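You operate a simulated robot arm through the tools that you are given. There is no shell and no other tool.

You are at the controls of a simulated robot arm. One attempt, no reset.

JOB
Give the pink cup two ladles of honey on the wooden flap.
Fine: use the end square and the pan's own ladle; ladle back in its pan, cup back on the counter top; spill nothing. Leave other pans, ladles and labels be.

The check looks at the end state, three seconds after you hand in, the way a careful person would. Anything else that was tipped, shoved, dropped, spilled or broken makes it a failure.

ROBOT AND FRAMES
A 7-joint arm with a four-finger gripper, fixed in place. Base frame: the origin is at the foot of the arm, x ahead of it, y to its left, z up. Readings come in mm, rad, newtons and seconds.
With the tool pointing down near the work surface it reaches from about 100 to 960 mm from the base axis. Its first joint turns from -1.204 to 3.002 rad. Payload 3.67 kg.
The tool frame sits at the grasp point between the pads (the TCP): z along the fingers, y along the line on which they close. The tips reach 28 mm beyond it. The gripper opens to 112 mm. The gripper's body begins 73 mm behind the TCP.
Orientation is that of the tool frame in the base frame, as a unit quaternion [x, y, z, w]. With the fingers straight down and closing along the base's y, the tool's x points along the base's -x, its y along +y and its z along -z.

CONTROLS
- The arm moves only by the tool play_rows. Its argument "motion" is a list of rows, each a list of 7 numbers: the gripper command, from -1 (shut) to 1 (fully open), values between in proportion, then the shift along the base's x, y, z in units of 150 mm (1.0 is 150 mm), then the turn, a rotation vector about the base's x, y, z in units of 45 degrees (1.0 is 45 degrees). In form: [[hand, tx, ty, tz, rx, ry, rz], ...]. A call has 1 to 20 rows; each row is the pose to reach, as a shift and turn from the pose commanded when the call began. A call with a number of a shift or a turn outside -1 to 1 is refused whole. Rows are played at 5 a second. More than 50 mm and 0.15 rad between two rows, or a gripper value outside its range, and nothing of the call is played. Where a pose cannot be reached the arm comes as near as it can. A force on the tool above 40 N (or 10 N above the force at the start of the call, whichever is more), or a blocked arm, ends the call early, and 0.2 s more pass. Each finger halts on what it meets, pressing with about 37 N; the grip force reading is that of the motor and also rises with nothing between the fingers. The clock runs only during rows and for 0.2 s after the last one: add rows that repeat a pose to give the fingers time. It gives the time, the measured TCP pose, the force on the tool (base axes), the opening and the grip force at its end, in the units of the frame above (readings bear some noise), with the torque about the TCP (base axes, N m) and any sound that the robot's microphone picked up.
- Cameras (640 x 400 px; columns grow to the right, rows downward): "scene" is fixed at [48.9, -649.4, 1606.4]; the picture's right is [0.00, -1.00, 0.00], its down [-0.77, -0.00, -0.64] and it looks along [0.64, 0.00, -0.77] (base axes); focal length 316 px, centre (320, 200). "wrist" rides on the gripper at [60, -18, -104] in the tool frame; the picture's right is [0.29, 0.96, 0.00], its down [-0.80, 0.24, -0.55] and it looks along [-0.53, 0.16, 0.83] (tool axes); focal length 234 px, centre (320, 200). There is no depth. A picture from a camera that has moved, and an enlarged one, comes with that camera's place and axes in the base frame and with its lens.
- grab_frame(camera): a new picture of that camera. No time passes.
- lift_body(by): slides the trunk up (or, below 0, down) by that many mm; the arm rides with it, the base frame stays. It gives what a move gives, with no picture.
- enlarge(camera, box): a new picture of the part [left, top, right, bottom] of that camera's present view, enlarged. No time passes.
- finish_job(): hands the job in; it is judged then, once.

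Places have to be worked out from the pictures, the camera data and where the tool is seen. Open the gripper and draw the arm clear of the work before you hand the job in, unless the task says otherwise.

The tools are called after "Request:" by a JSON object that holds its "op" and its "data". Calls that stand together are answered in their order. play_rows: Moves the arm, as the interface text tells. Its arguments: {"type":"object","properties":{"motion":{"type":"array"}},"required":["motion"]} The other tools are called the same way: lift_body (by) slides the trunk up or down; grab_frame (camera) takes a picture; enlarge (camera, box) takes an enlarged picture of a part of a camera's view; finish_job () hands the job in.

At the start:

```text
time: 0.0
ee_pos: [527.2, -473.6, 1189.9]
tool_rot: [0.027, 0.998, 0.055, 0.001]
wrist_force: [0.3, -0.2, 0.8]
ft_torque: [-0.01, 0.0, -0.02]
gripper_width: 111.8
grip_force: 0.1
trunk travel left (down, up): [-600.0, 240.0]
```

scene: 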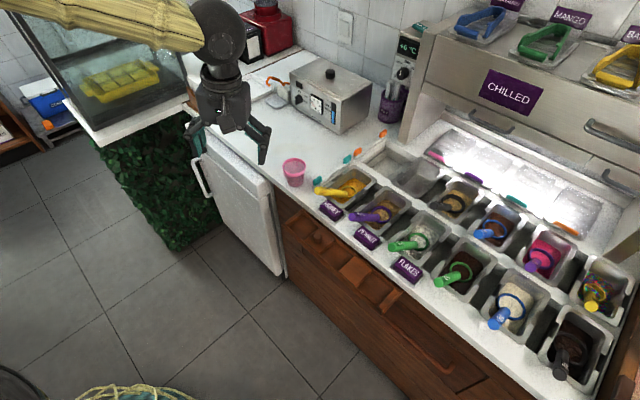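
wrist: 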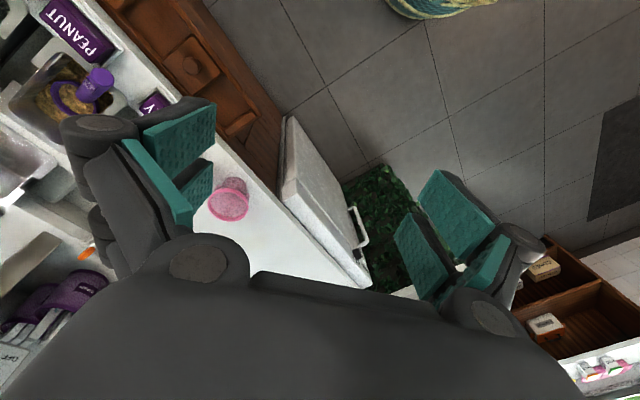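

I start by looking closer at the counter, the pans and their labels in the scene camera.

Request:
{"op": "enlarge", "data": {"camera": "scene", "box": [260, 120, 460, 300]}}

Request:
{"op": "enlarge", "data": {"camera": "scene", "box": [400, 160, 640, 400]}}

Request:
{"op": "enlarge", "data": {"camera": "scene", "box": [180, 30, 440, 200]}}

Request:
{"op": "enlarge", "data": {"camera": "wrist", "box": [0, 0, 320, 300]}}

```text
2.22 times, centred on (360, 210) of scene
camera zoom: at [48.9, -649.4, 1606.4], right [0.0, -1.0, 0.0], down [-0.77, 0.0, -0.64], along [0.64, 0.0, -0.77], focal length 702 px, centre (231, 178)
```

zoom: 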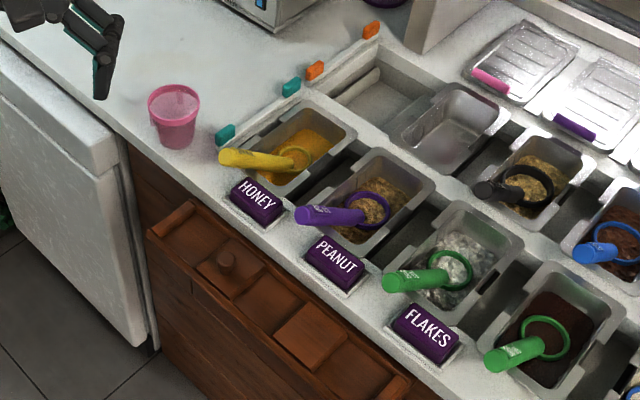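

```text
1.67 times, centred on (520, 280) of scene
camera zoom: at [48.9, -649.4, 1606.4], right [0.0, -1.0, 0.0], down [-0.77, 0.0, -0.64], along [0.64, 0.0, -0.77], focal length 527 px, centre (-13, 67)
```

zoom: 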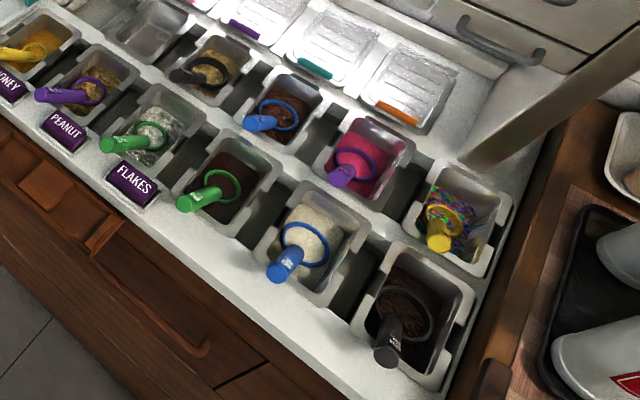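

```text
2.35 times, centred on (310, 115) of scene
camera zoom: at [48.9, -649.4, 1606.4], right [0.0, -1.0, 0.0], down [-0.77, 0.0, -0.64], along [0.64, 0.0, -0.77], focal length 744 px, centre (344, 400)
```

zoom: 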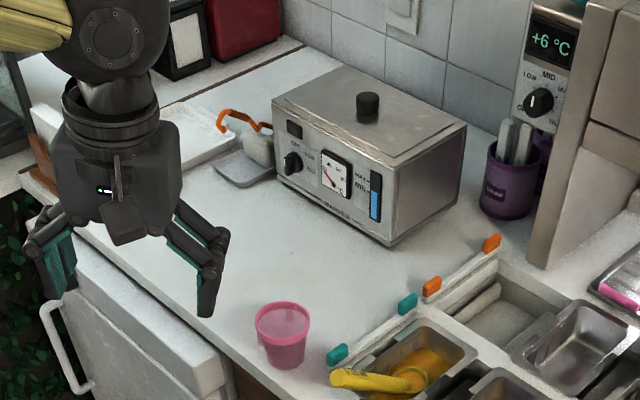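

```text
1.33 times, centred on (160, 150) of wrist
camera zoom: at [466.3, -496.9, 1289.4], right [-0.24, 0.97, 0.11], down [0.81, 0.13, 0.58], along [0.54, 0.22, -0.81], focal length 312 px, centre (533, 267)
```

zoom: 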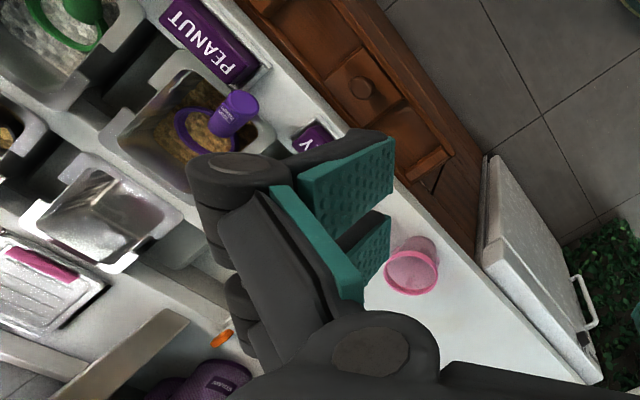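

The front below the counter shows a wooden ledge with squares; I zoom in on it.

Request:
{"op": "enlarge", "data": {"camera": "scene", "box": [270, 190, 430, 310]}}

Request:
{"op": "enlarge", "data": {"camera": "scene", "box": [380, 260, 560, 400]}}

Request:
{"op": "enlarge", "data": {"camera": "scene", "box": [270, 140, 390, 220]}}

Request:
{"op": "enlarge", "data": {"camera": "wrist", "box": [80, 0, 300, 140]}}

```text
3.33 times, centred on (350, 250) of scene
camera zoom: at [48.9, -649.4, 1606.4], right [0.0, -1.0, 0.0], down [-0.77, 0.0, -0.64], along [0.64, 0.0, -0.77], focal length 1053 px, centre (220, 33)
```

zoom: 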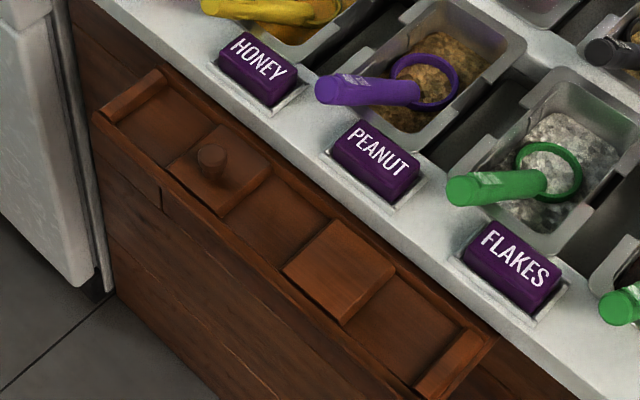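

```text
2.86 times, centred on (470, 330) of scene
camera zoom: at [48.9, -649.4, 1606.4], right [0.0, -1.0, 0.0], down [-0.77, 0.0, -0.64], along [0.64, 0.0, -0.77], focal length 903 px, centre (-109, -171)
```

zoom: 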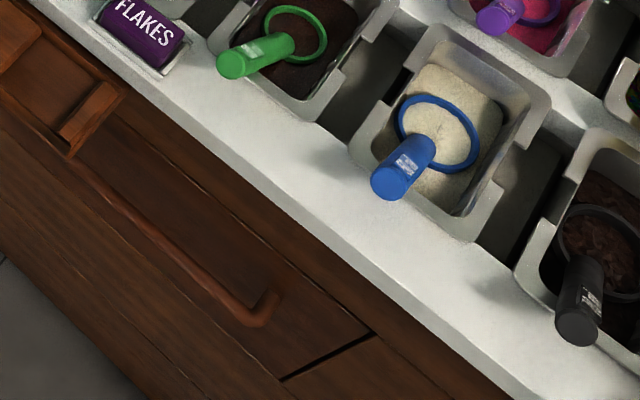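

```text
5.00 times, centred on (330, 180) of scene
camera zoom: at [48.9, -649.4, 1606.4], right [0.0, -1.0, 0.0], down [-0.77, 0.0, -0.64], along [0.64, 0.0, -0.77], focal length 1580 px, centre (270, 300)
```

zoom: 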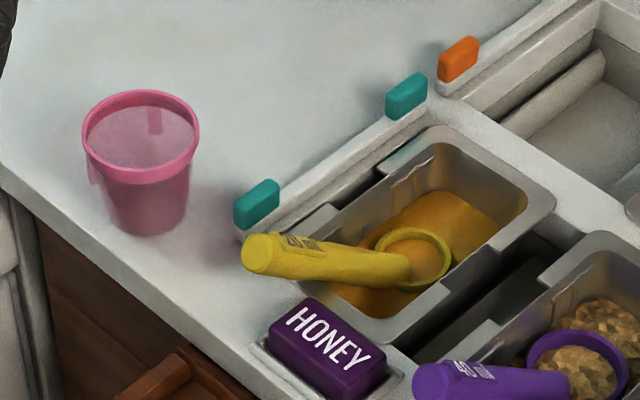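

```text
2.86 times, centred on (190, 70) of wrist
camera zoom: at [466.3, -496.9, 1289.4], right [-0.24, 0.97, 0.11], down [0.81, 0.13, 0.58], along [0.54, 0.22, -0.81], focal length 669 px, centre (691, 571)
```

zoom: 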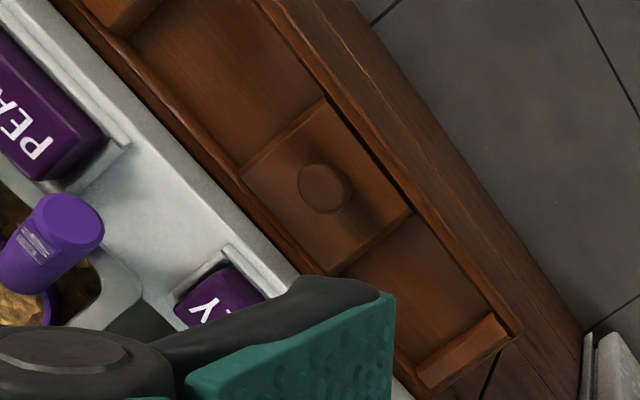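

The flap is a wooden ledge with a row of squares in front of the counter, roughly z≈815. The pink cup is near (760,-567), and the honey ladle's handle end near (696,-644). I move the hand back toward (400,-680) to look closer with the wrist camera.

Request:
{"op": "play_rows", "data": {"motion": [[1, -0.17, -0.2, -0.1, 0, 0, 0], [1, -0.34, -0.4, -0.2, 0, 0, 0], [1, -0.51, -0.6, -0.3, 0, 0, 0], [1, -0.68, -0.8, -0.4, 0, 0, 0], [1, -0.85, -1.0, -0.5, 0, 0, 0], [1, -0.85, -1.0, -0.5, 0, 0, 0]]}}

Request:
{"op": "grab_frame", "data": {"camera": "wrist"}}

Request:
{"op": "grab_frame", "data": {"camera": "scene"}}

```text
time: 1.4
ee_pos: [397.5, -620.0, 1113.9]
tool_rot: [0.027, 0.998, 0.054, 0.001]
wrist_force: [0.2, -0.4, 0.4]
ft_torque: [-0.04, -0.01, 0.03]
gripper_width: 111.7
grip_force: 0.0
trunk travel left (down, up): [-600.0, 240.0]
```

```text
taken
camera wrist: at [336.5, -644.9, 1213.6], right [-0.24, 0.97, 0.1], down [0.81, 0.14, 0.58], along [0.54, 0.22, -0.81], focal length 234 px, centre (320, 200)
```

wrist: 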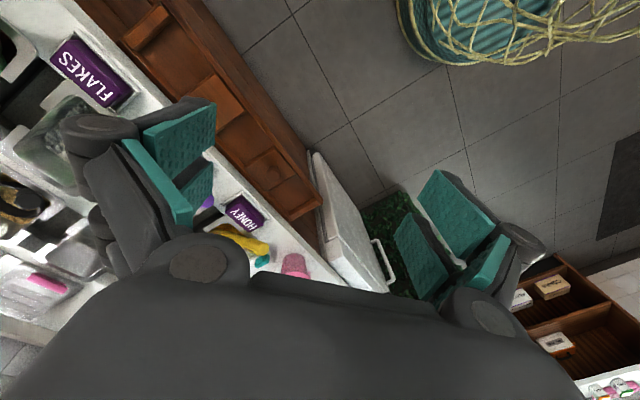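

```text
taken
```

scene: 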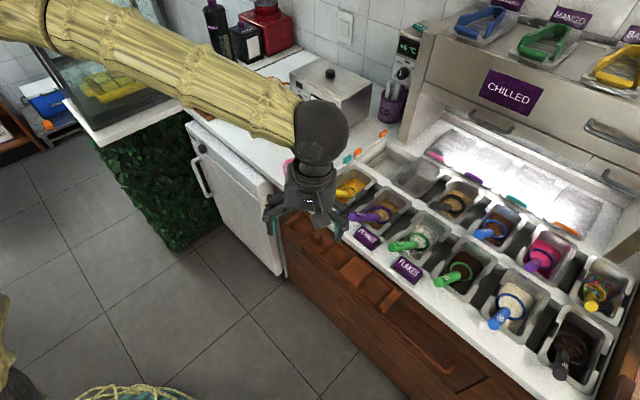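

The flap shows in the wrist view between the fingers; I enlarge it.

Request:
{"op": "enlarge", "data": {"camera": "wrist", "box": [80, 0, 340, 240]}}

Request:
{"op": "enlarge", "data": {"camera": "wrist", "box": [180, 80, 340, 280]}}

Request:
{"op": "enlarge", "data": {"camera": "scene", "box": [270, 190, 430, 310]}}

```text
1.67 times, centred on (210, 120) of wrist
camera zoom: at [336.5, -644.9, 1213.6], right [-0.24, 0.97, 0.1], down [0.81, 0.14, 0.58], along [0.54, 0.22, -0.81], focal length 390 px, centre (503, 333)
```

zoom: 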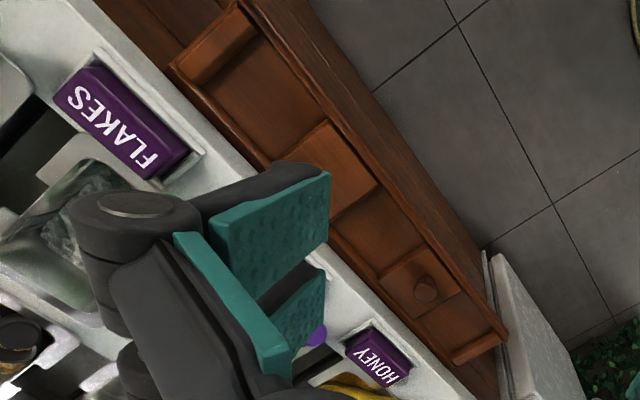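

```text
2.00 times, centred on (260, 180) of wrist
camera zoom: at [336.5, -644.9, 1213.6], right [-0.24, 0.97, 0.1], down [0.81, 0.14, 0.58], along [0.54, 0.22, -0.81], focal length 468 px, centre (440, 240)
```

zoom: 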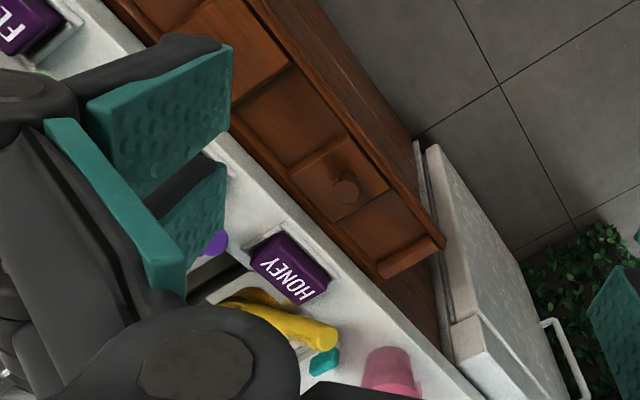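

```text
3.33 times, centred on (350, 250) of scene
camera zoom: at [48.9, -649.4, 1606.4], right [0.0, -1.0, 0.0], down [-0.77, 0.0, -0.64], along [0.64, 0.0, -0.77], focal length 1053 px, centre (220, 33)
```

zoom: 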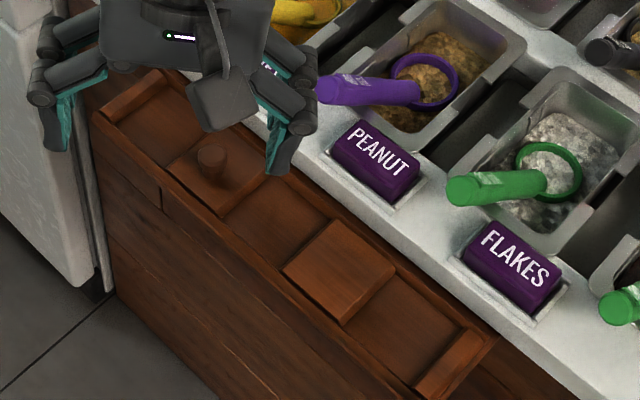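

I move the camera over the flap so it is seen from above, in the clear upper part of the wrist view.

Request:
{"op": "play_rows", "data": {"motion": [[1, 0.25, -0.1, 0, 0, 0, 0], [1, 0.5, -0.2, 0, 0, 0, 0], [1, 0.75, -0.3, 0, 0, 0, 0], [1, 1.0, -0.4, 0, 0, 0, 0], [1, 1.0, -0.4, 0, 0, 0, 0]]}}

Request:
{"op": "grab_frame", "data": {"camera": "wrist"}}

Request:
{"op": "enlarge", "data": {"camera": "wrist", "box": [100, 0, 420, 200]}}

```text
time: 2.6
ee_pos: [548.9, -683.0, 1118.1]
tool_rot: [0.027, 0.998, 0.055, 0.002]
wrist_force: [0.2, -0.2, 0.4]
ft_torque: [-0.03, -0.04, -0.02]
gripper_width: 111.9
grip_force: 0.0
trunk travel left (down, up): [-600.0, 240.0]
```

```text
taken
camera wrist: at [488.2, -705.9, 1218.3], right [-0.24, 0.97, 0.11], down [0.81, 0.13, 0.58], along [0.54, 0.22, -0.81], focal length 234 px, centre (320, 200)
```

wrist: 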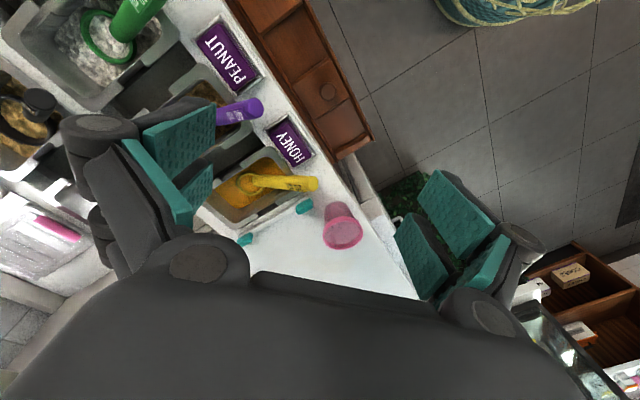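

```text
2.00 times, centred on (260, 100) of wrist
camera zoom: at [488.2, -705.9, 1218.3], right [-0.24, 0.97, 0.11], down [0.81, 0.13, 0.58], along [0.54, 0.22, -0.81], focal length 468 px, centre (440, 400)
```

zoom: 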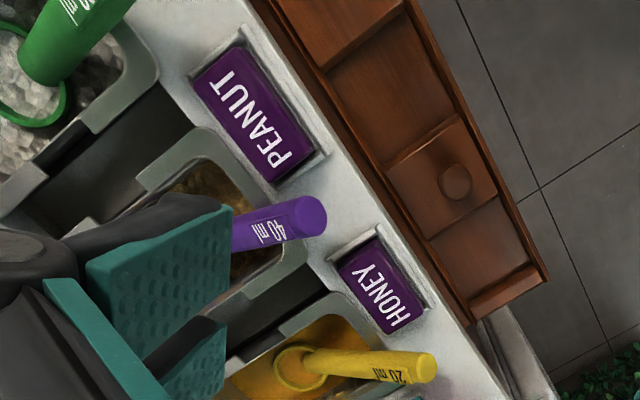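

I zoom on the cup, the ladle and the flap ends from here to triangulate.

Request:
{"op": "enlarge", "data": {"camera": "wrist", "box": [220, 140, 400, 270]}}

Request:
{"op": "enlarge", "data": {"camera": "wrist", "box": [220, 0, 400, 160]}}

Request:
{"op": "enlarge", "data": {"camera": "scene", "box": [320, 220, 440, 310]}}

```text
3.08 times, centred on (310, 205) of wrist
camera zoom: at [488.2, -705.9, 1218.3], right [-0.24, 0.97, 0.11], down [0.81, 0.13, 0.58], along [0.54, 0.22, -0.81], focal length 720 px, centre (351, 185)
```

zoom: 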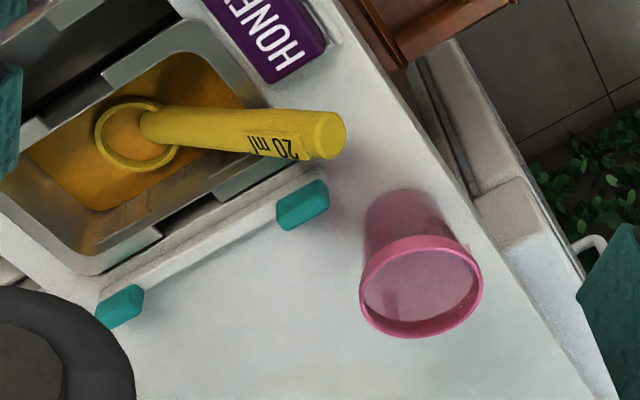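

```text
2.50 times, centred on (310, 80) of wrist
camera zoom: at [488.2, -705.9, 1218.3], right [-0.24, 0.97, 0.11], down [0.81, 0.13, 0.58], along [0.54, 0.22, -0.81], focal length 585 px, centre (345, 500)
```

zoom: 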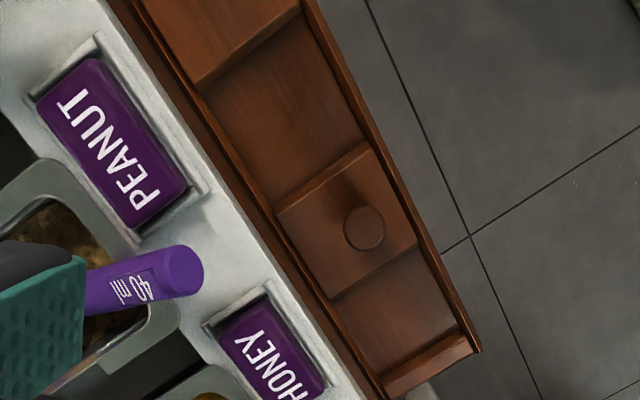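

```text
4.44 times, centred on (380, 265) of scene
camera zoom: at [48.9, -649.4, 1606.4], right [0.0, -1.0, 0.0], down [-0.77, 0.0, -0.64], along [0.64, 0.0, -0.77], focal length 1404 px, centre (53, -89)
```

zoom: 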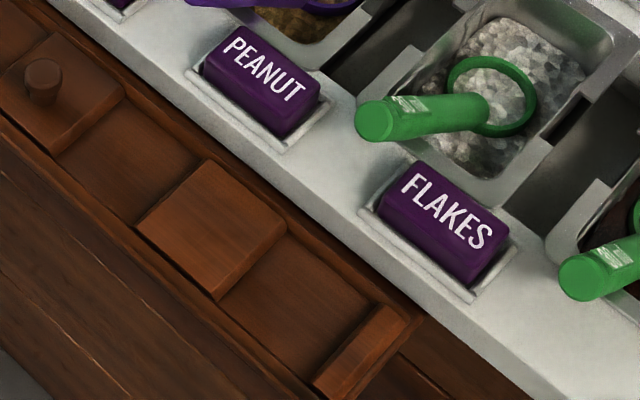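

Five squares of about 65 mm make up the flap (two raised). I'll use the empty square at the end beside the honey, centred near (591,-602). Cup rim centre ≈ (747,-570,927). I align the hand with the counter (yaw ≈ -44°, straight down) and approach the cup from above.

Request:
{"op": "play_rows", "data": {"motion": [[0.5, 0.13, 0.06, 0, -0.0218, 0.0098, -0.1529], [0.5, 0.27, 0.12, 0, -0.0436, 0.0196, -0.3058], [0.5, 0.4, 0.18, 0, -0.0653, 0.0294, -0.4587], [0.5, 0.53, 0.24, 0, -0.0871, 0.0393, -0.6116], [0.5, 0.66, 0.3, 0, -0.1089, 0.0491, -0.7645], [0.5, 0.8, 0.36, 0, -0.1307, 0.0589, -0.9174], [0.5, 0.8, 0.36, 0, -0.1307, 0.0589, -0.9174]]}}

Request:
{"op": "grab_frame", "data": {"camera": "wrist"}}

Request:
{"op": "grab_frame", "data": {"camera": "scene"}}

```text
time: 4.2
ee_pos: [671.0, -628.1, 1113.7]
tool_rot: [0.38, 0.925, 0.001, -0.001]
wrist_force: [0.8, 0.6, -0.6]
ft_torque: [-0.02, -0.02, 0.01]
gripper_width: 84.0
grip_force: 0.1
trunk travel left (down, up): [-600.0, 240.0]
```

```text
taken
camera wrist: at [616.2, -597.9, 1217.5], right [0.47, 0.88, 0.0], down [0.74, -0.39, 0.55], along [0.49, -0.26, -0.83], focal length 234 px, centre (320, 200)
```

wrist: 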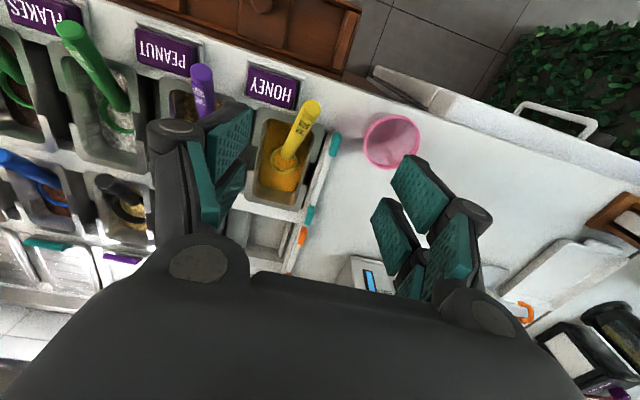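

```text
taken
```

scene: 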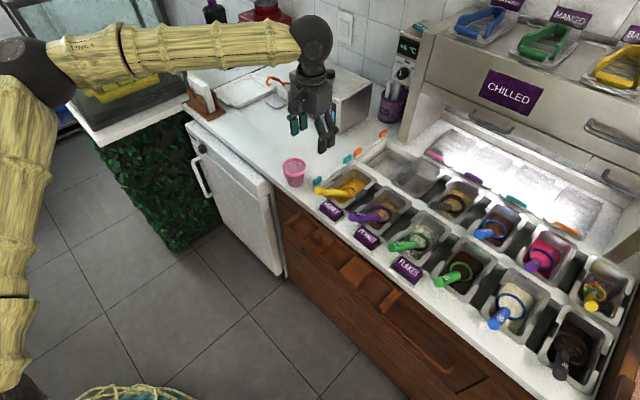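

Orientation is now aligned with the counter. I zoom in here for precise positions of cup, ladle, label and end square.

Request:
{"op": "enlarge", "data": {"camera": "wrist", "box": [230, 60, 430, 220]}}

Request:
{"op": "enlarge", "data": {"camera": "wrist", "box": [200, 0, 400, 110]}}

```text
2.50 times, centred on (330, 140) of wrist
camera zoom: at [616.2, -597.9, 1217.5], right [0.47, 0.88, 0.0], down [0.74, -0.39, 0.55], along [0.49, -0.26, -0.83], focal length 585 px, centre (295, 350)
```

zoom: 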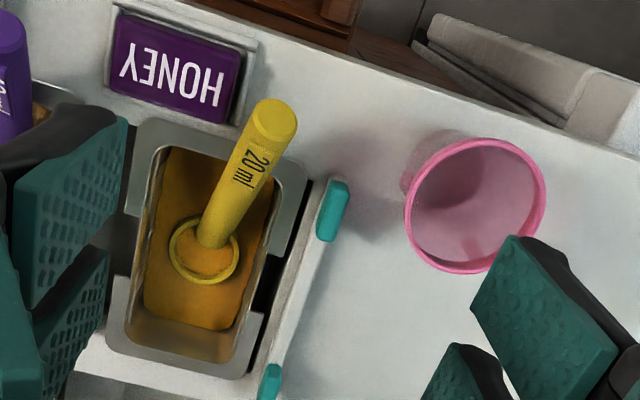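

```text
3.20 times, centred on (300, 55) of wrist
camera zoom: at [616.2, -597.9, 1217.5], right [0.47, 0.88, 0.0], down [0.74, -0.39, 0.55], along [0.49, -0.26, -0.83], focal length 749 px, centre (384, 664)
```

zoom: 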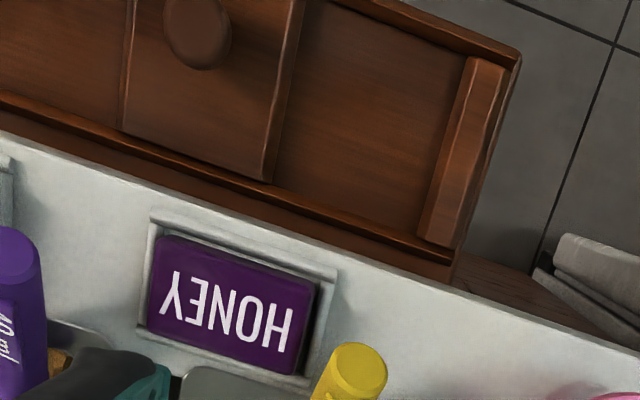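

Cup rim ≈ (751,-567,925), counter ≈ 865, end-square centre ≈ (601,-594) with floor ≈ 815. I move above the cup with the fingers opened to 92 mm, tips still above the rim.

Request:
{"op": "play_rows", "data": {"motion": [[0.64, 0.135, 0.104, -0.19, 0, 0, 0], [0.64, 0.27, 0.209, -0.38, 0, 0, 0], [0.64, 0.405, 0.313, -0.57, 0, 0, 0], [0.64, 0.54, 0.417, -0.767, 0, 0, 0], [0.64, 0.54, 0.417, -0.767, 0, 0, 0]]}}

Request:
{"op": "grab_frame", "data": {"camera": "wrist"}}

Request:
{"op": "enlarge", "data": {"camera": "scene", "box": [240, 80, 400, 220]}}

```text
time: 5.4
ee_pos: [750.7, -568.8, 998.0]
tool_rot: [0.378, 0.926, 0.0, 0.0]
wrist_force: [0.2, 0.5, 0.2]
ft_torque: [-0.01, 0.0, 0.02]
gripper_width: 91.9
grip_force: 0.1
trunk travel left (down, up): [-600.0, 240.0]
```

```text
taken
camera wrist: at [695.1, -536.7, 1101.4], right [0.47, 0.89, 0.0], down [0.74, -0.39, 0.55], along [0.49, -0.26, -0.83], focal length 234 px, centre (320, 200)
```

wrist: 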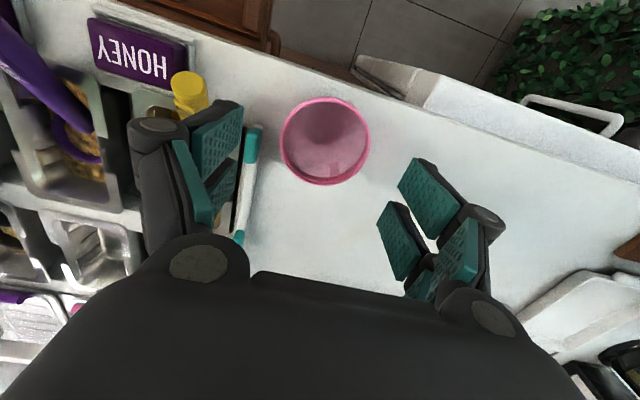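

```text
2.86 times, centred on (320, 150) of scene
camera zoom: at [48.9, -649.4, 1606.4], right [0.0, -1.0, 0.0], down [-0.77, 0.0, -0.64], along [0.64, 0.0, -0.77], focal length 903 px, centre (320, 343)
```

zoom: 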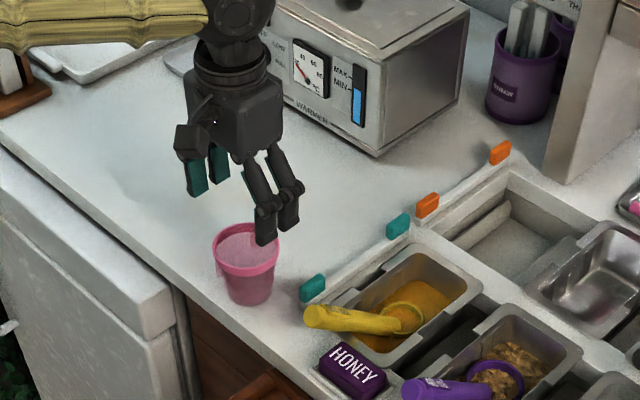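

The nearer view puts the cup centre near (752,-563), so I nudge +y by 5 mm and descend so the tips end about 25 mm below the rim, still open.

Request:
{"op": "play_rows", "data": {"motion": [[0.64, 0.007, 0.033, 0, 0, 0, 0], [0.64, 0.007, 0.033, -0.2, 0, 0, 0], [0.64, 0.007, 0.033, -0.35, 0, 0, 0], [0.64, 0.007, 0.033, -0.48, 0, 0, 0], [0.64, 0.007, 0.033, -0.48, 0, 0, 0]]}}

Request:
{"op": "grab_frame", "data": {"camera": "wrist"}}

Request:
{"op": "enlarge", "data": {"camera": "scene", "box": [250, 100, 370, 210]}}

```text
time: 6.6
ee_pos: [752.0, -561.9, 925.5]
tool_rot: [0.378, 0.926, 0.001, -0.001]
wrist_force: [0.9, 0.1, 0.2]
ft_torque: [0.03, -0.02, 0.02]
gripper_width: 91.9
grip_force: 0.0
trunk travel left (down, up): [-600.0, 240.0]
```

```text
taken
camera wrist: at [697.0, -531.0, 1027.9], right [0.47, 0.89, 0.0], down [0.74, -0.39, 0.55], along [0.49, -0.26, -0.83], focal length 234 px, centre (320, 200)
```

wrist: 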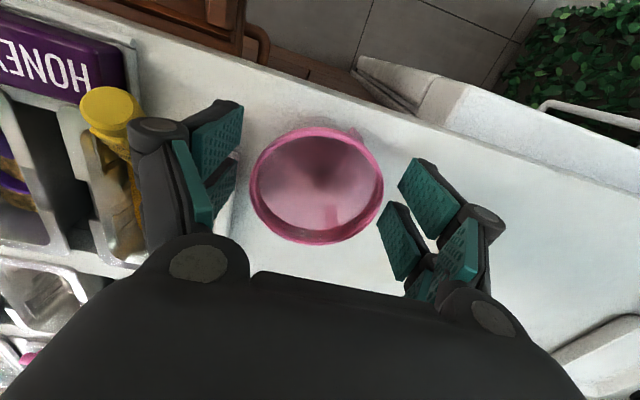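

```text
3.64 times, centred on (310, 155) of scene
camera zoom: at [48.9, -649.4, 1606.4], right [0.0, -1.0, 0.0], down [-0.77, 0.0, -0.64], along [0.64, 0.0, -0.77], focal length 1149 px, centre (356, 364)
```

zoom: 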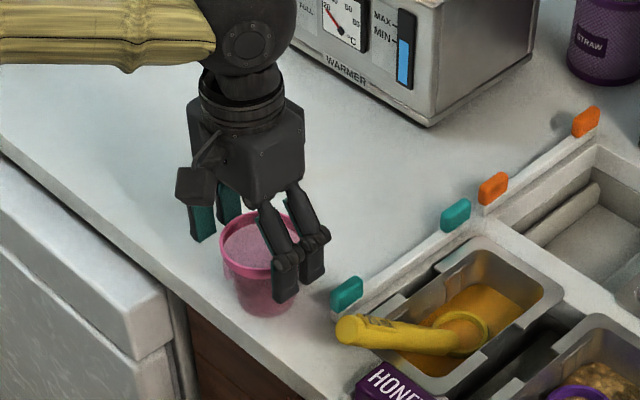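

The cup is centred between the fingers, rim about 4 mm beyond the TCP. I close on it gently.

Request:
{"op": "play_rows", "data": {"motion": [[0.4, 0, 0, 0, 0, 0, 0], [0.3, 0, 0, 0, 0, 0, 0], [0.2, 0, 0, 0, 0, 0, 0], [0.1, 0, 0, 0, 0, 0, 0], [0.1, 0, 0, 0, 0, 0, 0], [0.1, 0, 0, 0, 0, 0, 0]]}}

Request:
{"op": "grab_frame", "data": {"camera": "wrist"}}

```text
time: 8.0
ee_pos: [751.7, -561.9, 925.7]
tool_rot: [0.378, 0.926, -0.001, -0.001]
wrist_force: [-0.7, -2.1, 4.0]
ft_torque: [-0.15, 0.0, -0.01]
gripper_width: 68.3
grip_force: 36.8
trunk travel left (down, up): [-600.0, 240.0]
```

```text
taken
camera wrist: at [697.1, -531.2, 1028.1], right [0.47, 0.89, 0.0], down [0.74, -0.39, 0.55], along [0.49, -0.26, -0.83], focal length 234 px, centre (320, 200)
```

wrist: 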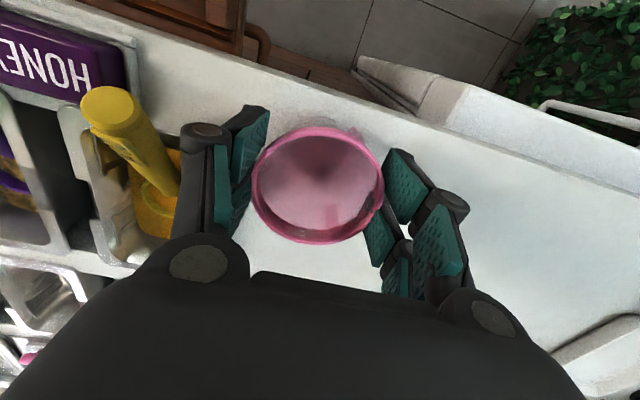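

The cup is gripped (68 mm, 37 N). I lift it straight up 90 mm.

Request:
{"op": "play_rows", "data": {"motion": [[0.1, 0, 0, 0.1, 0, 0, 0], [0.1, 0, 0, 0.25, 0, 0, 0], [0.1, 0, 0, 0.45, 0, 0, 0], [0.1, 0, 0, 0.6, 0, 0, 0], [0.1, 0, 0, 0.6, 0, 0, 0]]}}

Request:
{"op": "enlarge", "data": {"camera": "scene", "box": [240, 80, 400, 220]}}

Request:
{"op": "grab_frame", "data": {"camera": "wrist"}}

```text
time: 9.2
ee_pos: [753.2, -560.3, 1017.3]
tool_rot: [0.377, 0.926, 0.0, -0.002]
wrist_force: [0.7, -0.4, 0.0]
ft_torque: [0.01, -0.02, -0.03]
gripper_width: 68.0
grip_force: 37.2
trunk travel left (down, up): [-600.0, 240.0]
```

```text
2.86 times, centred on (320, 150) of scene
camera zoom: at [48.9, -649.4, 1606.4], right [0.0, -1.0, 0.0], down [-0.77, 0.0, -0.64], along [0.64, 0.0, -0.77], focal length 903 px, centre (320, 343)
```

zoom: 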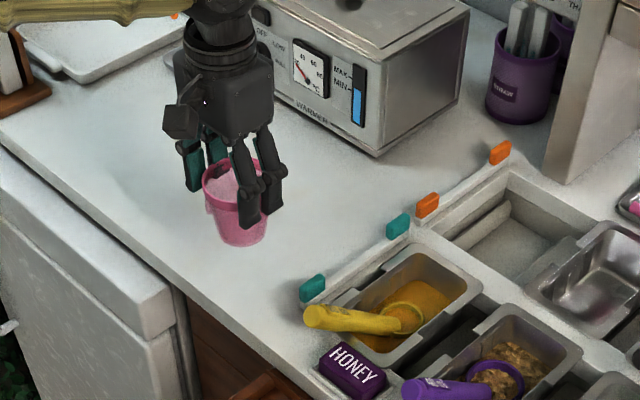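

```text
taken
camera wrist: at [698.4, -529.0, 1119.4], right [0.46, 0.89, 0.0], down [0.74, -0.39, 0.55], along [0.49, -0.26, -0.83], focal length 234 px, centre (320, 200)
```

wrist: 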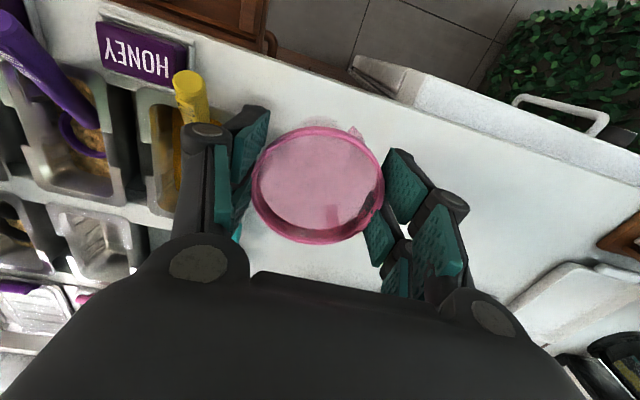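

The cup is held level and lifted. I carry it across to above the end square.

Request:
{"op": "play_rows", "data": {"motion": [[0.1, -0.15, -0.032, 0, 0, 0, 0], [0.1, -0.37, -0.08, 0, 0, 0, 0], [0.1, -0.6, -0.128, 0, 0, 0, 0], [0.1, -0.82, -0.175, 0, 0, 0, 0], [0.1, -1.0, -0.213, 0, 0, 0, 0], [0.1, -1.0, -0.213, 0, 0, 0, 0]]}}

Request:
{"op": "grab_frame", "data": {"camera": "wrist"}}

Request:
{"op": "enlarge", "data": {"camera": "scene", "box": [240, 120, 400, 260]}}

```text
time: 10.6
ee_pos: [601.5, -591.5, 1019.0]
tool_rot: [0.378, 0.926, 0.001, -0.002]
wrist_force: [-0.1, -0.3, -0.3]
ft_torque: [0.01, 0.03, -0.01]
gripper_width: 67.8
grip_force: 37.1
trunk travel left (down, up): [-600.0, 240.0]
```

```text
taken
camera wrist: at [547.6, -561.1, 1120.9], right [0.46, 0.89, 0.0], down [0.74, -0.39, 0.55], along [0.49, -0.26, -0.83], focal length 234 px, centre (320, 200)
```

wrist: 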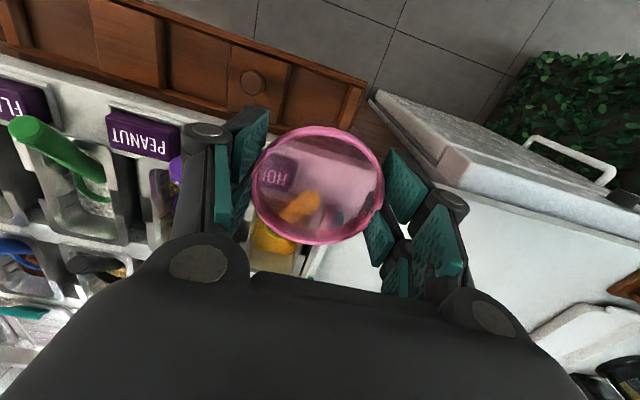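

```text
2.86 times, centred on (320, 190) of scene
camera zoom: at [48.9, -649.4, 1606.4], right [0.0, -1.0, 0.0], down [-0.77, 0.0, -0.64], along [0.64, 0.0, -0.77], focal length 903 px, centre (320, 229)
```

zoom: 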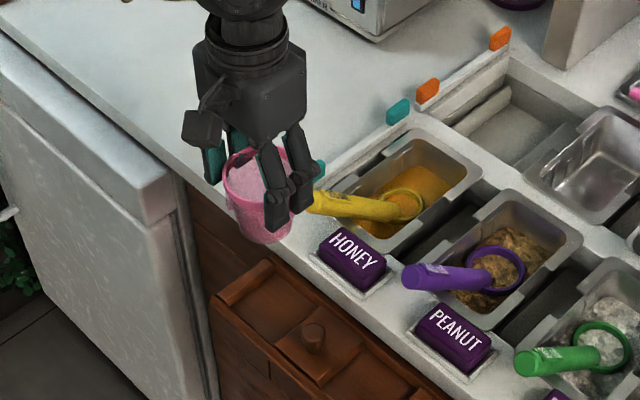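

I zoom to re-measure the end square from this position before lowering.

Request:
{"op": "enlarge", "data": {"camera": "wrist", "box": [200, 20, 400, 150]}}

Request:
{"op": "enlarge", "data": {"camera": "scene", "box": [280, 190, 360, 250]}}

```text
3.08 times, centred on (300, 85) of wrist
camera zoom: at [547.6, -561.1, 1120.9], right [0.46, 0.89, 0.0], down [0.74, -0.39, 0.55], along [0.49, -0.26, -0.83], focal length 720 px, centre (382, 554)
```

zoom: 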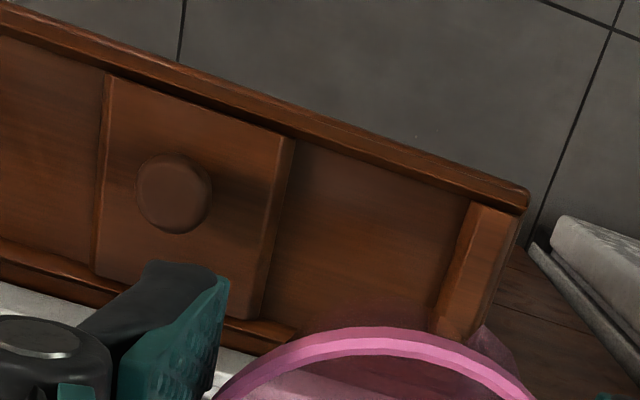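

```text
6.67 times, centred on (320, 220) of scene
camera zoom: at [48.9, -649.4, 1606.4], right [0.0, -1.0, 0.0], down [-0.77, 0.0, -0.64], along [0.64, 0.0, -0.77], focal length 2107 px, centre (320, 67)
```

zoom: 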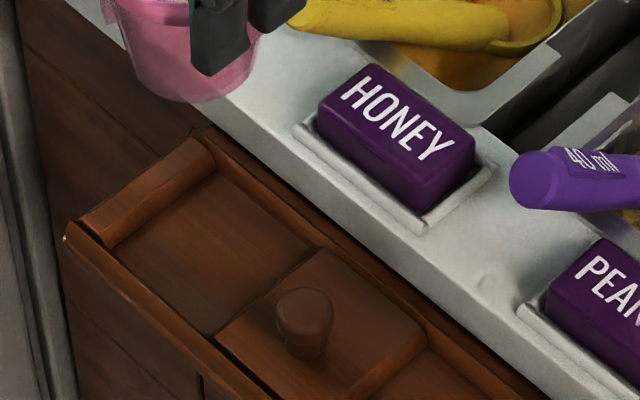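

Cell corners give a centre of ≈ (598.5,-594) and floor 815–826. I shift (-3,-2) mm and lower to TCP z≈905, then check before the last stretch.

Request:
{"op": "play_rows", "data": {"motion": [[0.1, -0.02, -0.015, -0.15, 0, 0, 0], [0.1, -0.02, -0.015, -0.35, 0, 0, 0], [0.1, -0.02, -0.015, -0.55, 0, 0, 0], [0.1, -0.02, -0.015, -0.68, 0, 0, 0], [0.1, -0.02, -0.015, -0.75, 0, 0, 0], [0.1, -0.02, -0.015, -0.75, 0, 0, 0]]}}

Request:
{"op": "enlarge", "data": {"camera": "wrist", "box": [200, 60, 440, 260]}}

Request:
{"op": "enlarge", "data": {"camera": "scene", "box": [270, 160, 350, 230]}}

```text
time: 12.0
ee_pos: [599.4, -594.8, 905.3]
tool_rot: [0.378, 0.926, -0.001, -0.001]
wrist_force: [0.8, 0.3, 0.0]
ft_torque: [0.0, -0.01, -0.03]
gripper_width: 67.7
grip_force: 38.2
trunk travel left (down, up): [-600.0, 240.0]
```

```text
2.00 times, centred on (320, 160) of wrist
camera zoom: at [545.0, -564.2, 1008.2], right [0.47, 0.89, 0.0], down [0.74, -0.39, 0.55], along [0.49, -0.26, -0.83], focal length 468 px, centre (320, 280)
```

zoom: 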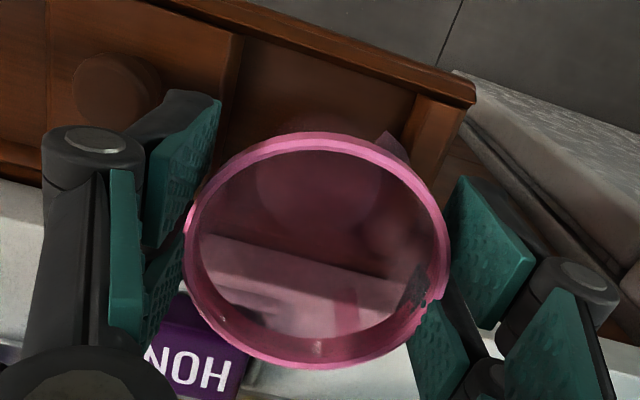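

```text
5.71 times, centred on (310, 195) of scene
camera zoom: at [48.9, -649.4, 1606.4], right [0.0, -1.0, 0.0], down [-0.77, 0.0, -0.64], along [0.64, 0.0, -0.77], focal length 1806 px, centre (377, 229)
```

zoom: 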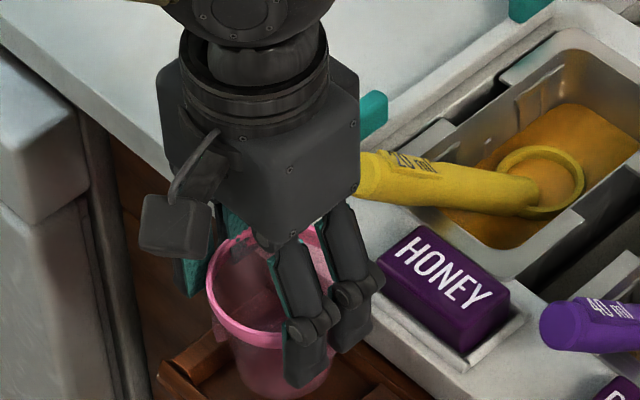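

The cup hovers centred over the end square. I lower 12 mm more, slowly, and check the force.

Request:
{"op": "play_rows", "data": {"motion": [[0.1, 0, 0, -0.03, 0, 0, 0], [0.1, 0, 0, -0.06, 0, 0, 0], [0.1, 0, 0, -0.08, 0, 0, 0], [0.1, 0, 0, -0.08, 0, 0, 0]]}}

Request:
{"op": "enlarge", "data": {"camera": "wrist", "box": [200, 60, 440, 260]}}

```text
time: 13.0
ee_pos: [598.8, -595.1, 893.5]
tool_rot: [0.379, 0.925, 0.0, -0.001]
wrist_force: [-0.4, -0.3, 0.2]
ft_torque: [0.0, -0.01, -0.02]
gripper_width: 67.9
grip_force: 36.6
trunk travel left (down, up): [-600.0, 240.0]
```

```text
2.00 times, centred on (320, 160) of wrist
camera zoom: at [544.3, -564.2, 995.9], right [0.47, 0.89, 0.0], down [0.74, -0.39, 0.55], along [0.49, -0.26, -0.83], focal length 468 px, centre (320, 280)
```

zoom: 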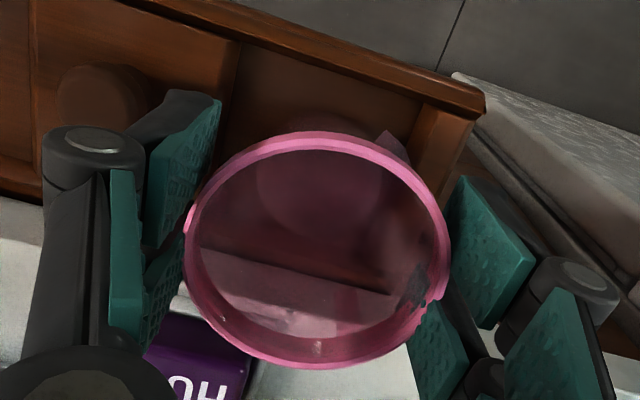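

No contact yet. I continue down in small steps.

Request:
{"op": "play_rows", "data": {"motion": [[0.1, 0, 0, -0.015, 0, 0, 0], [0.1, 0, 0, -0.03, 0, 0, 0], [0.1, 0, 0, -0.04, 0, 0, 0], [0.1, 0, 0, -0.04, 0, 0, 0]]}}

```text
time: 14.0
ee_pos: [597.9, -594.2, 890.3]
tool_rot: [0.378, 0.926, 0.0, 0.0]
wrist_force: [2.5, -2.7, 13.5]
ft_torque: [-0.47, -0.03, 0.08]
gripper_width: 67.6
grip_force: 36.9
trunk travel left (down, up): [-600.0, 240.0]
```

Contact at TCP z≈890, but the moment suggests the load lies toward the knob-square side. I look before deciding.

Request:
{"op": "enlarge", "data": {"camera": "wrist", "box": [230, 60, 430, 200]}}

Request:
{"op": "enlarge", "data": {"camera": "scene", "box": [280, 180, 340, 230]}}

```text
2.86 times, centred on (330, 130) of wrist
camera zoom: at [544.1, -564.1, 991.9], right [0.47, 0.89, 0.0], down [0.74, -0.39, 0.55], along [0.49, -0.26, -0.83], focal length 669 px, centre (291, 400)
```

zoom: 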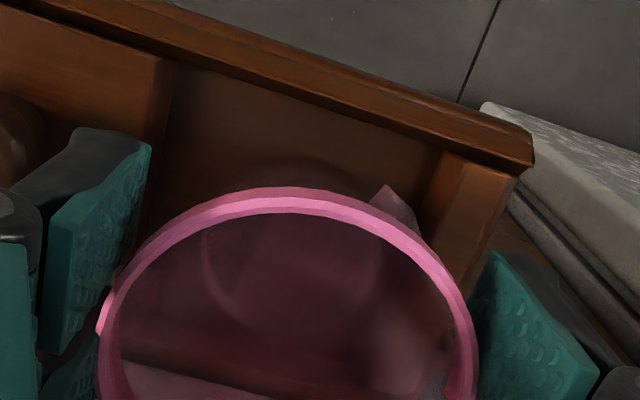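

```text
8.00 times, centred on (310, 205) of scene
camera zoom: at [48.9, -649.4, 1606.4], right [0.0, -1.0, 0.0], down [-0.77, 0.0, -0.64], along [0.64, 0.0, -0.77], focal length 2528 px, centre (400, 160)
```

zoom: 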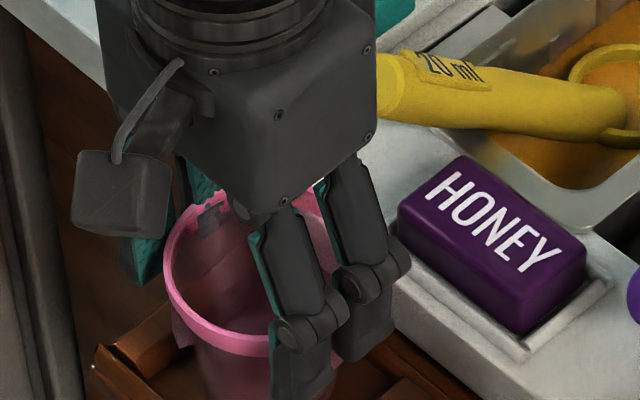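

The contact may be on the raised edge of the knob square. I lift 4 mm, shift 3 mm toward the end rail, and lower to the same height to compare.

Request:
{"op": "play_rows", "data": {"motion": [[0.1, 0, 0, 0.03, 0, 0, 0], [0.1, 0.014, 0.014, 0.03, 0, 0, 0], [0.1, 0.014, 0.014, 0.01, 0, 0, 0], [0.1, 0.014, 0.014, 0.0, 0, 0, 0], [0.1, 0.014, 0.014, 0.0, 0, 0, 0]]}}

```text
time: 15.2
ee_pos: [600.3, -592.4, 888.8]
tool_rot: [0.379, 0.926, 0.0, 0.0]
wrist_force: [-1.8, -3.5, 13.9]
ft_torque: [-0.38, 0.3, -0.03]
gripper_width: 67.5
grip_force: 37.2
trunk travel left (down, up): [-600.0, 240.0]
```

Request:
{"op": "enlarge", "data": {"camera": "wrist", "box": [230, 60, 430, 200]}}

Request:
{"op": "enlarge", "data": {"camera": "wrist", "box": [240, 120, 400, 260]}}

```text
2.86 times, centred on (330, 130) of wrist
camera zoom: at [545.2, -561.6, 991.9], right [0.47, 0.89, 0.0], down [0.74, -0.39, 0.55], along [0.49, -0.26, -0.83], focal length 669 px, centre (291, 400)
```

zoom: 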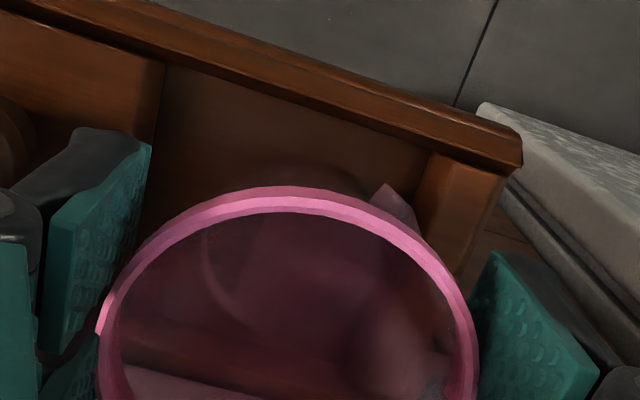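

```text
2.86 times, centred on (320, 190) of wrist
camera zoom: at [545.2, -561.6, 991.9], right [0.47, 0.89, 0.0], down [0.74, -0.39, 0.55], along [0.49, -0.26, -0.83], focal length 669 px, centre (320, 229)
```

zoom: 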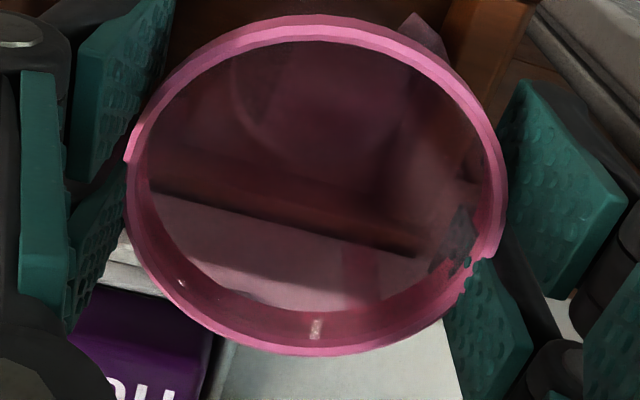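

The cup seems seated with more even load. I raise a hair to relieve the press and open the fingers slowly to see whether it stands level.

Request:
{"op": "play_rows", "data": {"motion": [[0.1, 0, 0, 0.007, 0, 0, 0], [0.21, 0, 0, 0.007, 0, 0, 0], [0.23, 0, 0, 0.007, 0, 0, 0], [0.27, 0, 0, 0.007, 0, 0, 0], [0.35, 0, 0, 0.007, 0, 0, 0], [0.45, 0, 0, 0.007, 0, 0, 0], [0.45, 0, 0, 0.007, 0, 0, 0]]}}

Request:
{"op": "enlarge", "data": {"camera": "wrist", "box": [220, 80, 420, 260]}}

Request:
{"op": "enlarge", "data": {"camera": "scene", "box": [270, 170, 350, 240]}}

```text
time: 16.8
ee_pos: [600.7, -594.0, 888.8]
tool_rot: [0.379, 0.925, 0.0, -0.001]
wrist_force: [0.6, 0.1, 0.1]
ft_torque: [0.0, 0.02, -0.03]
gripper_width: 81.3
grip_force: 0.1
trunk travel left (down, up): [-600.0, 240.0]
```

```text
2.22 times, centred on (320, 170) of wrist
camera zoom: at [546.0, -562.2, 991.3], right [0.47, 0.89, 0.0], down [0.74, -0.39, 0.55], along [0.49, -0.26, -0.83], focal length 520 px, centre (320, 267)
```

zoom: 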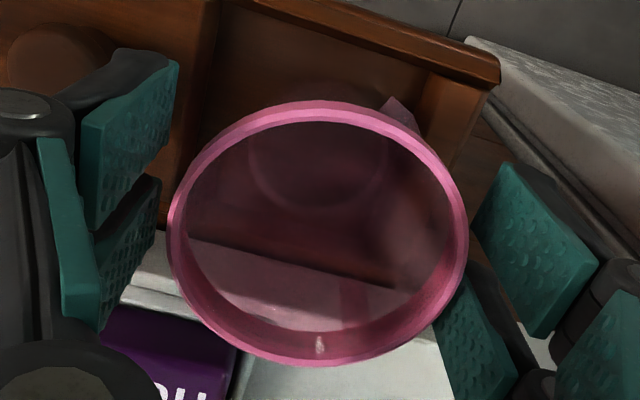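

```text
5.71 times, centred on (310, 205) of scene
camera zoom: at [48.9, -649.4, 1606.4], right [0.0, -1.0, 0.0], down [-0.77, 0.0, -0.64], along [0.64, 0.0, -0.77], focal length 1806 px, centre (377, 171)
```

zoom: 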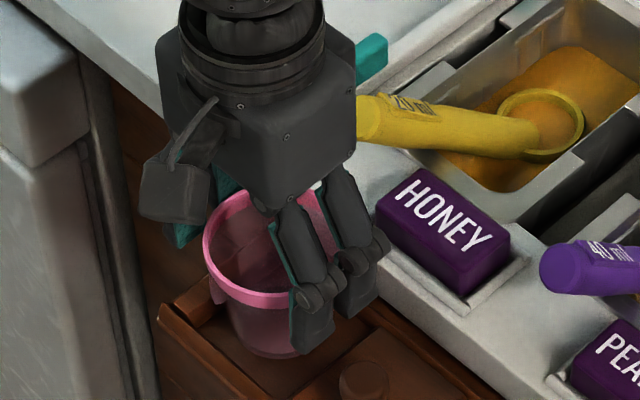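

The cup stands level on the end square, centred. I raise the hand straight up.

Request:
{"op": "play_rows", "data": {"motion": [[0.45, 0, 0, 0.15, 0, 0, 0], [0.45, 0, 0, 0.4, 0, 0, 0], [0.45, 0, 0, 0.7, 0, 0, 0], [0.45, 0, 0, 1.0, 0, 0, 0], [0.45, 0, 0, 1.0, 0, 0, 0]]}}

Request:
{"op": "grab_frame", "data": {"camera": "wrist"}}

Request:
{"op": "enlarge", "data": {"camera": "wrist", "box": [210, 60, 410, 220]}}

Request:
{"op": "enlarge", "data": {"camera": "scene", "box": [270, 150, 390, 240]}}

```text
time: 18.0
ee_pos: [602.3, -591.9, 1038.9]
tool_rot: [0.378, 0.926, 0.0, -0.001]
wrist_force: [-0.1, 0.8, -0.2]
ft_torque: [0.02, -0.02, -0.02]
gripper_width: 81.2
grip_force: 0.0
trunk travel left (down, up): [-600.0, 240.0]
```

```text
taken
camera wrist: at [547.1, -560.8, 1142.9], right [0.46, 0.89, 0.0], down [0.74, -0.39, 0.55], along [0.49, -0.26, -0.83], focal length 234 px, centre (320, 200)
```

wrist: 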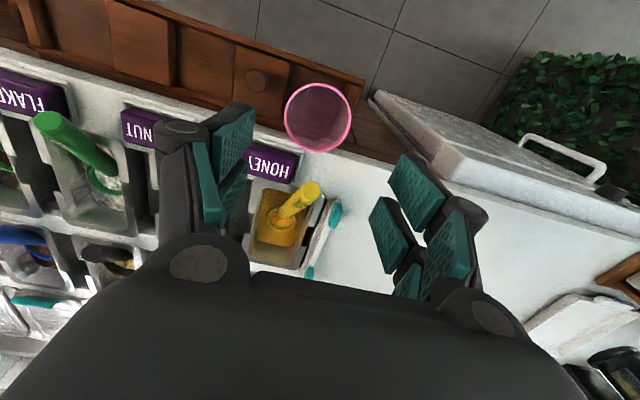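

```text
2.50 times, centred on (310, 140) of wrist
camera zoom: at [547.1, -560.8, 1142.9], right [0.46, 0.89, 0.0], down [0.74, -0.39, 0.55], along [0.49, -0.26, -0.83], focal length 585 px, centre (345, 350)
```

zoom: 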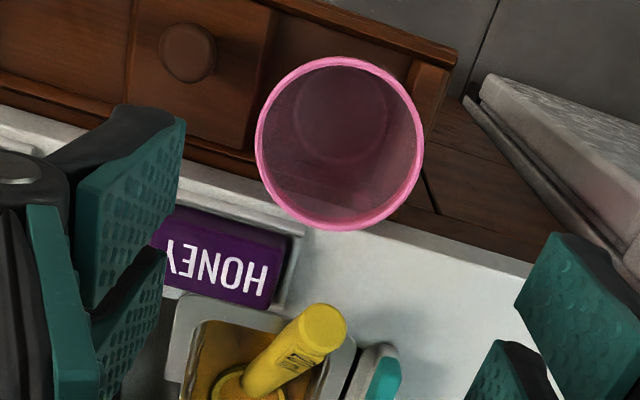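

```text
4.44 times, centred on (330, 195) of scene
camera zoom: at [48.9, -649.4, 1606.4], right [0.0, -1.0, 0.0], down [-0.77, 0.0, -0.64], along [0.64, 0.0, -0.77], focal length 1404 px, centre (276, 222)
```

zoom: 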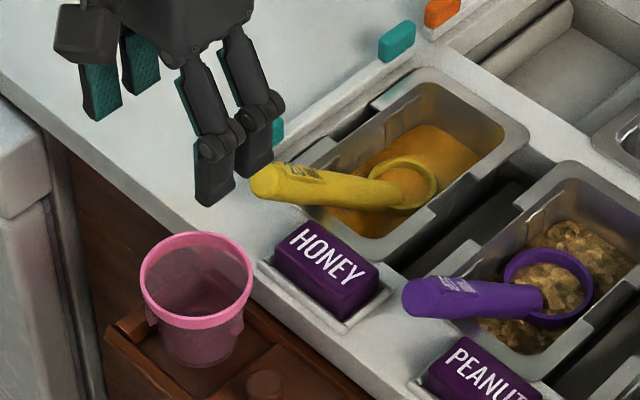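

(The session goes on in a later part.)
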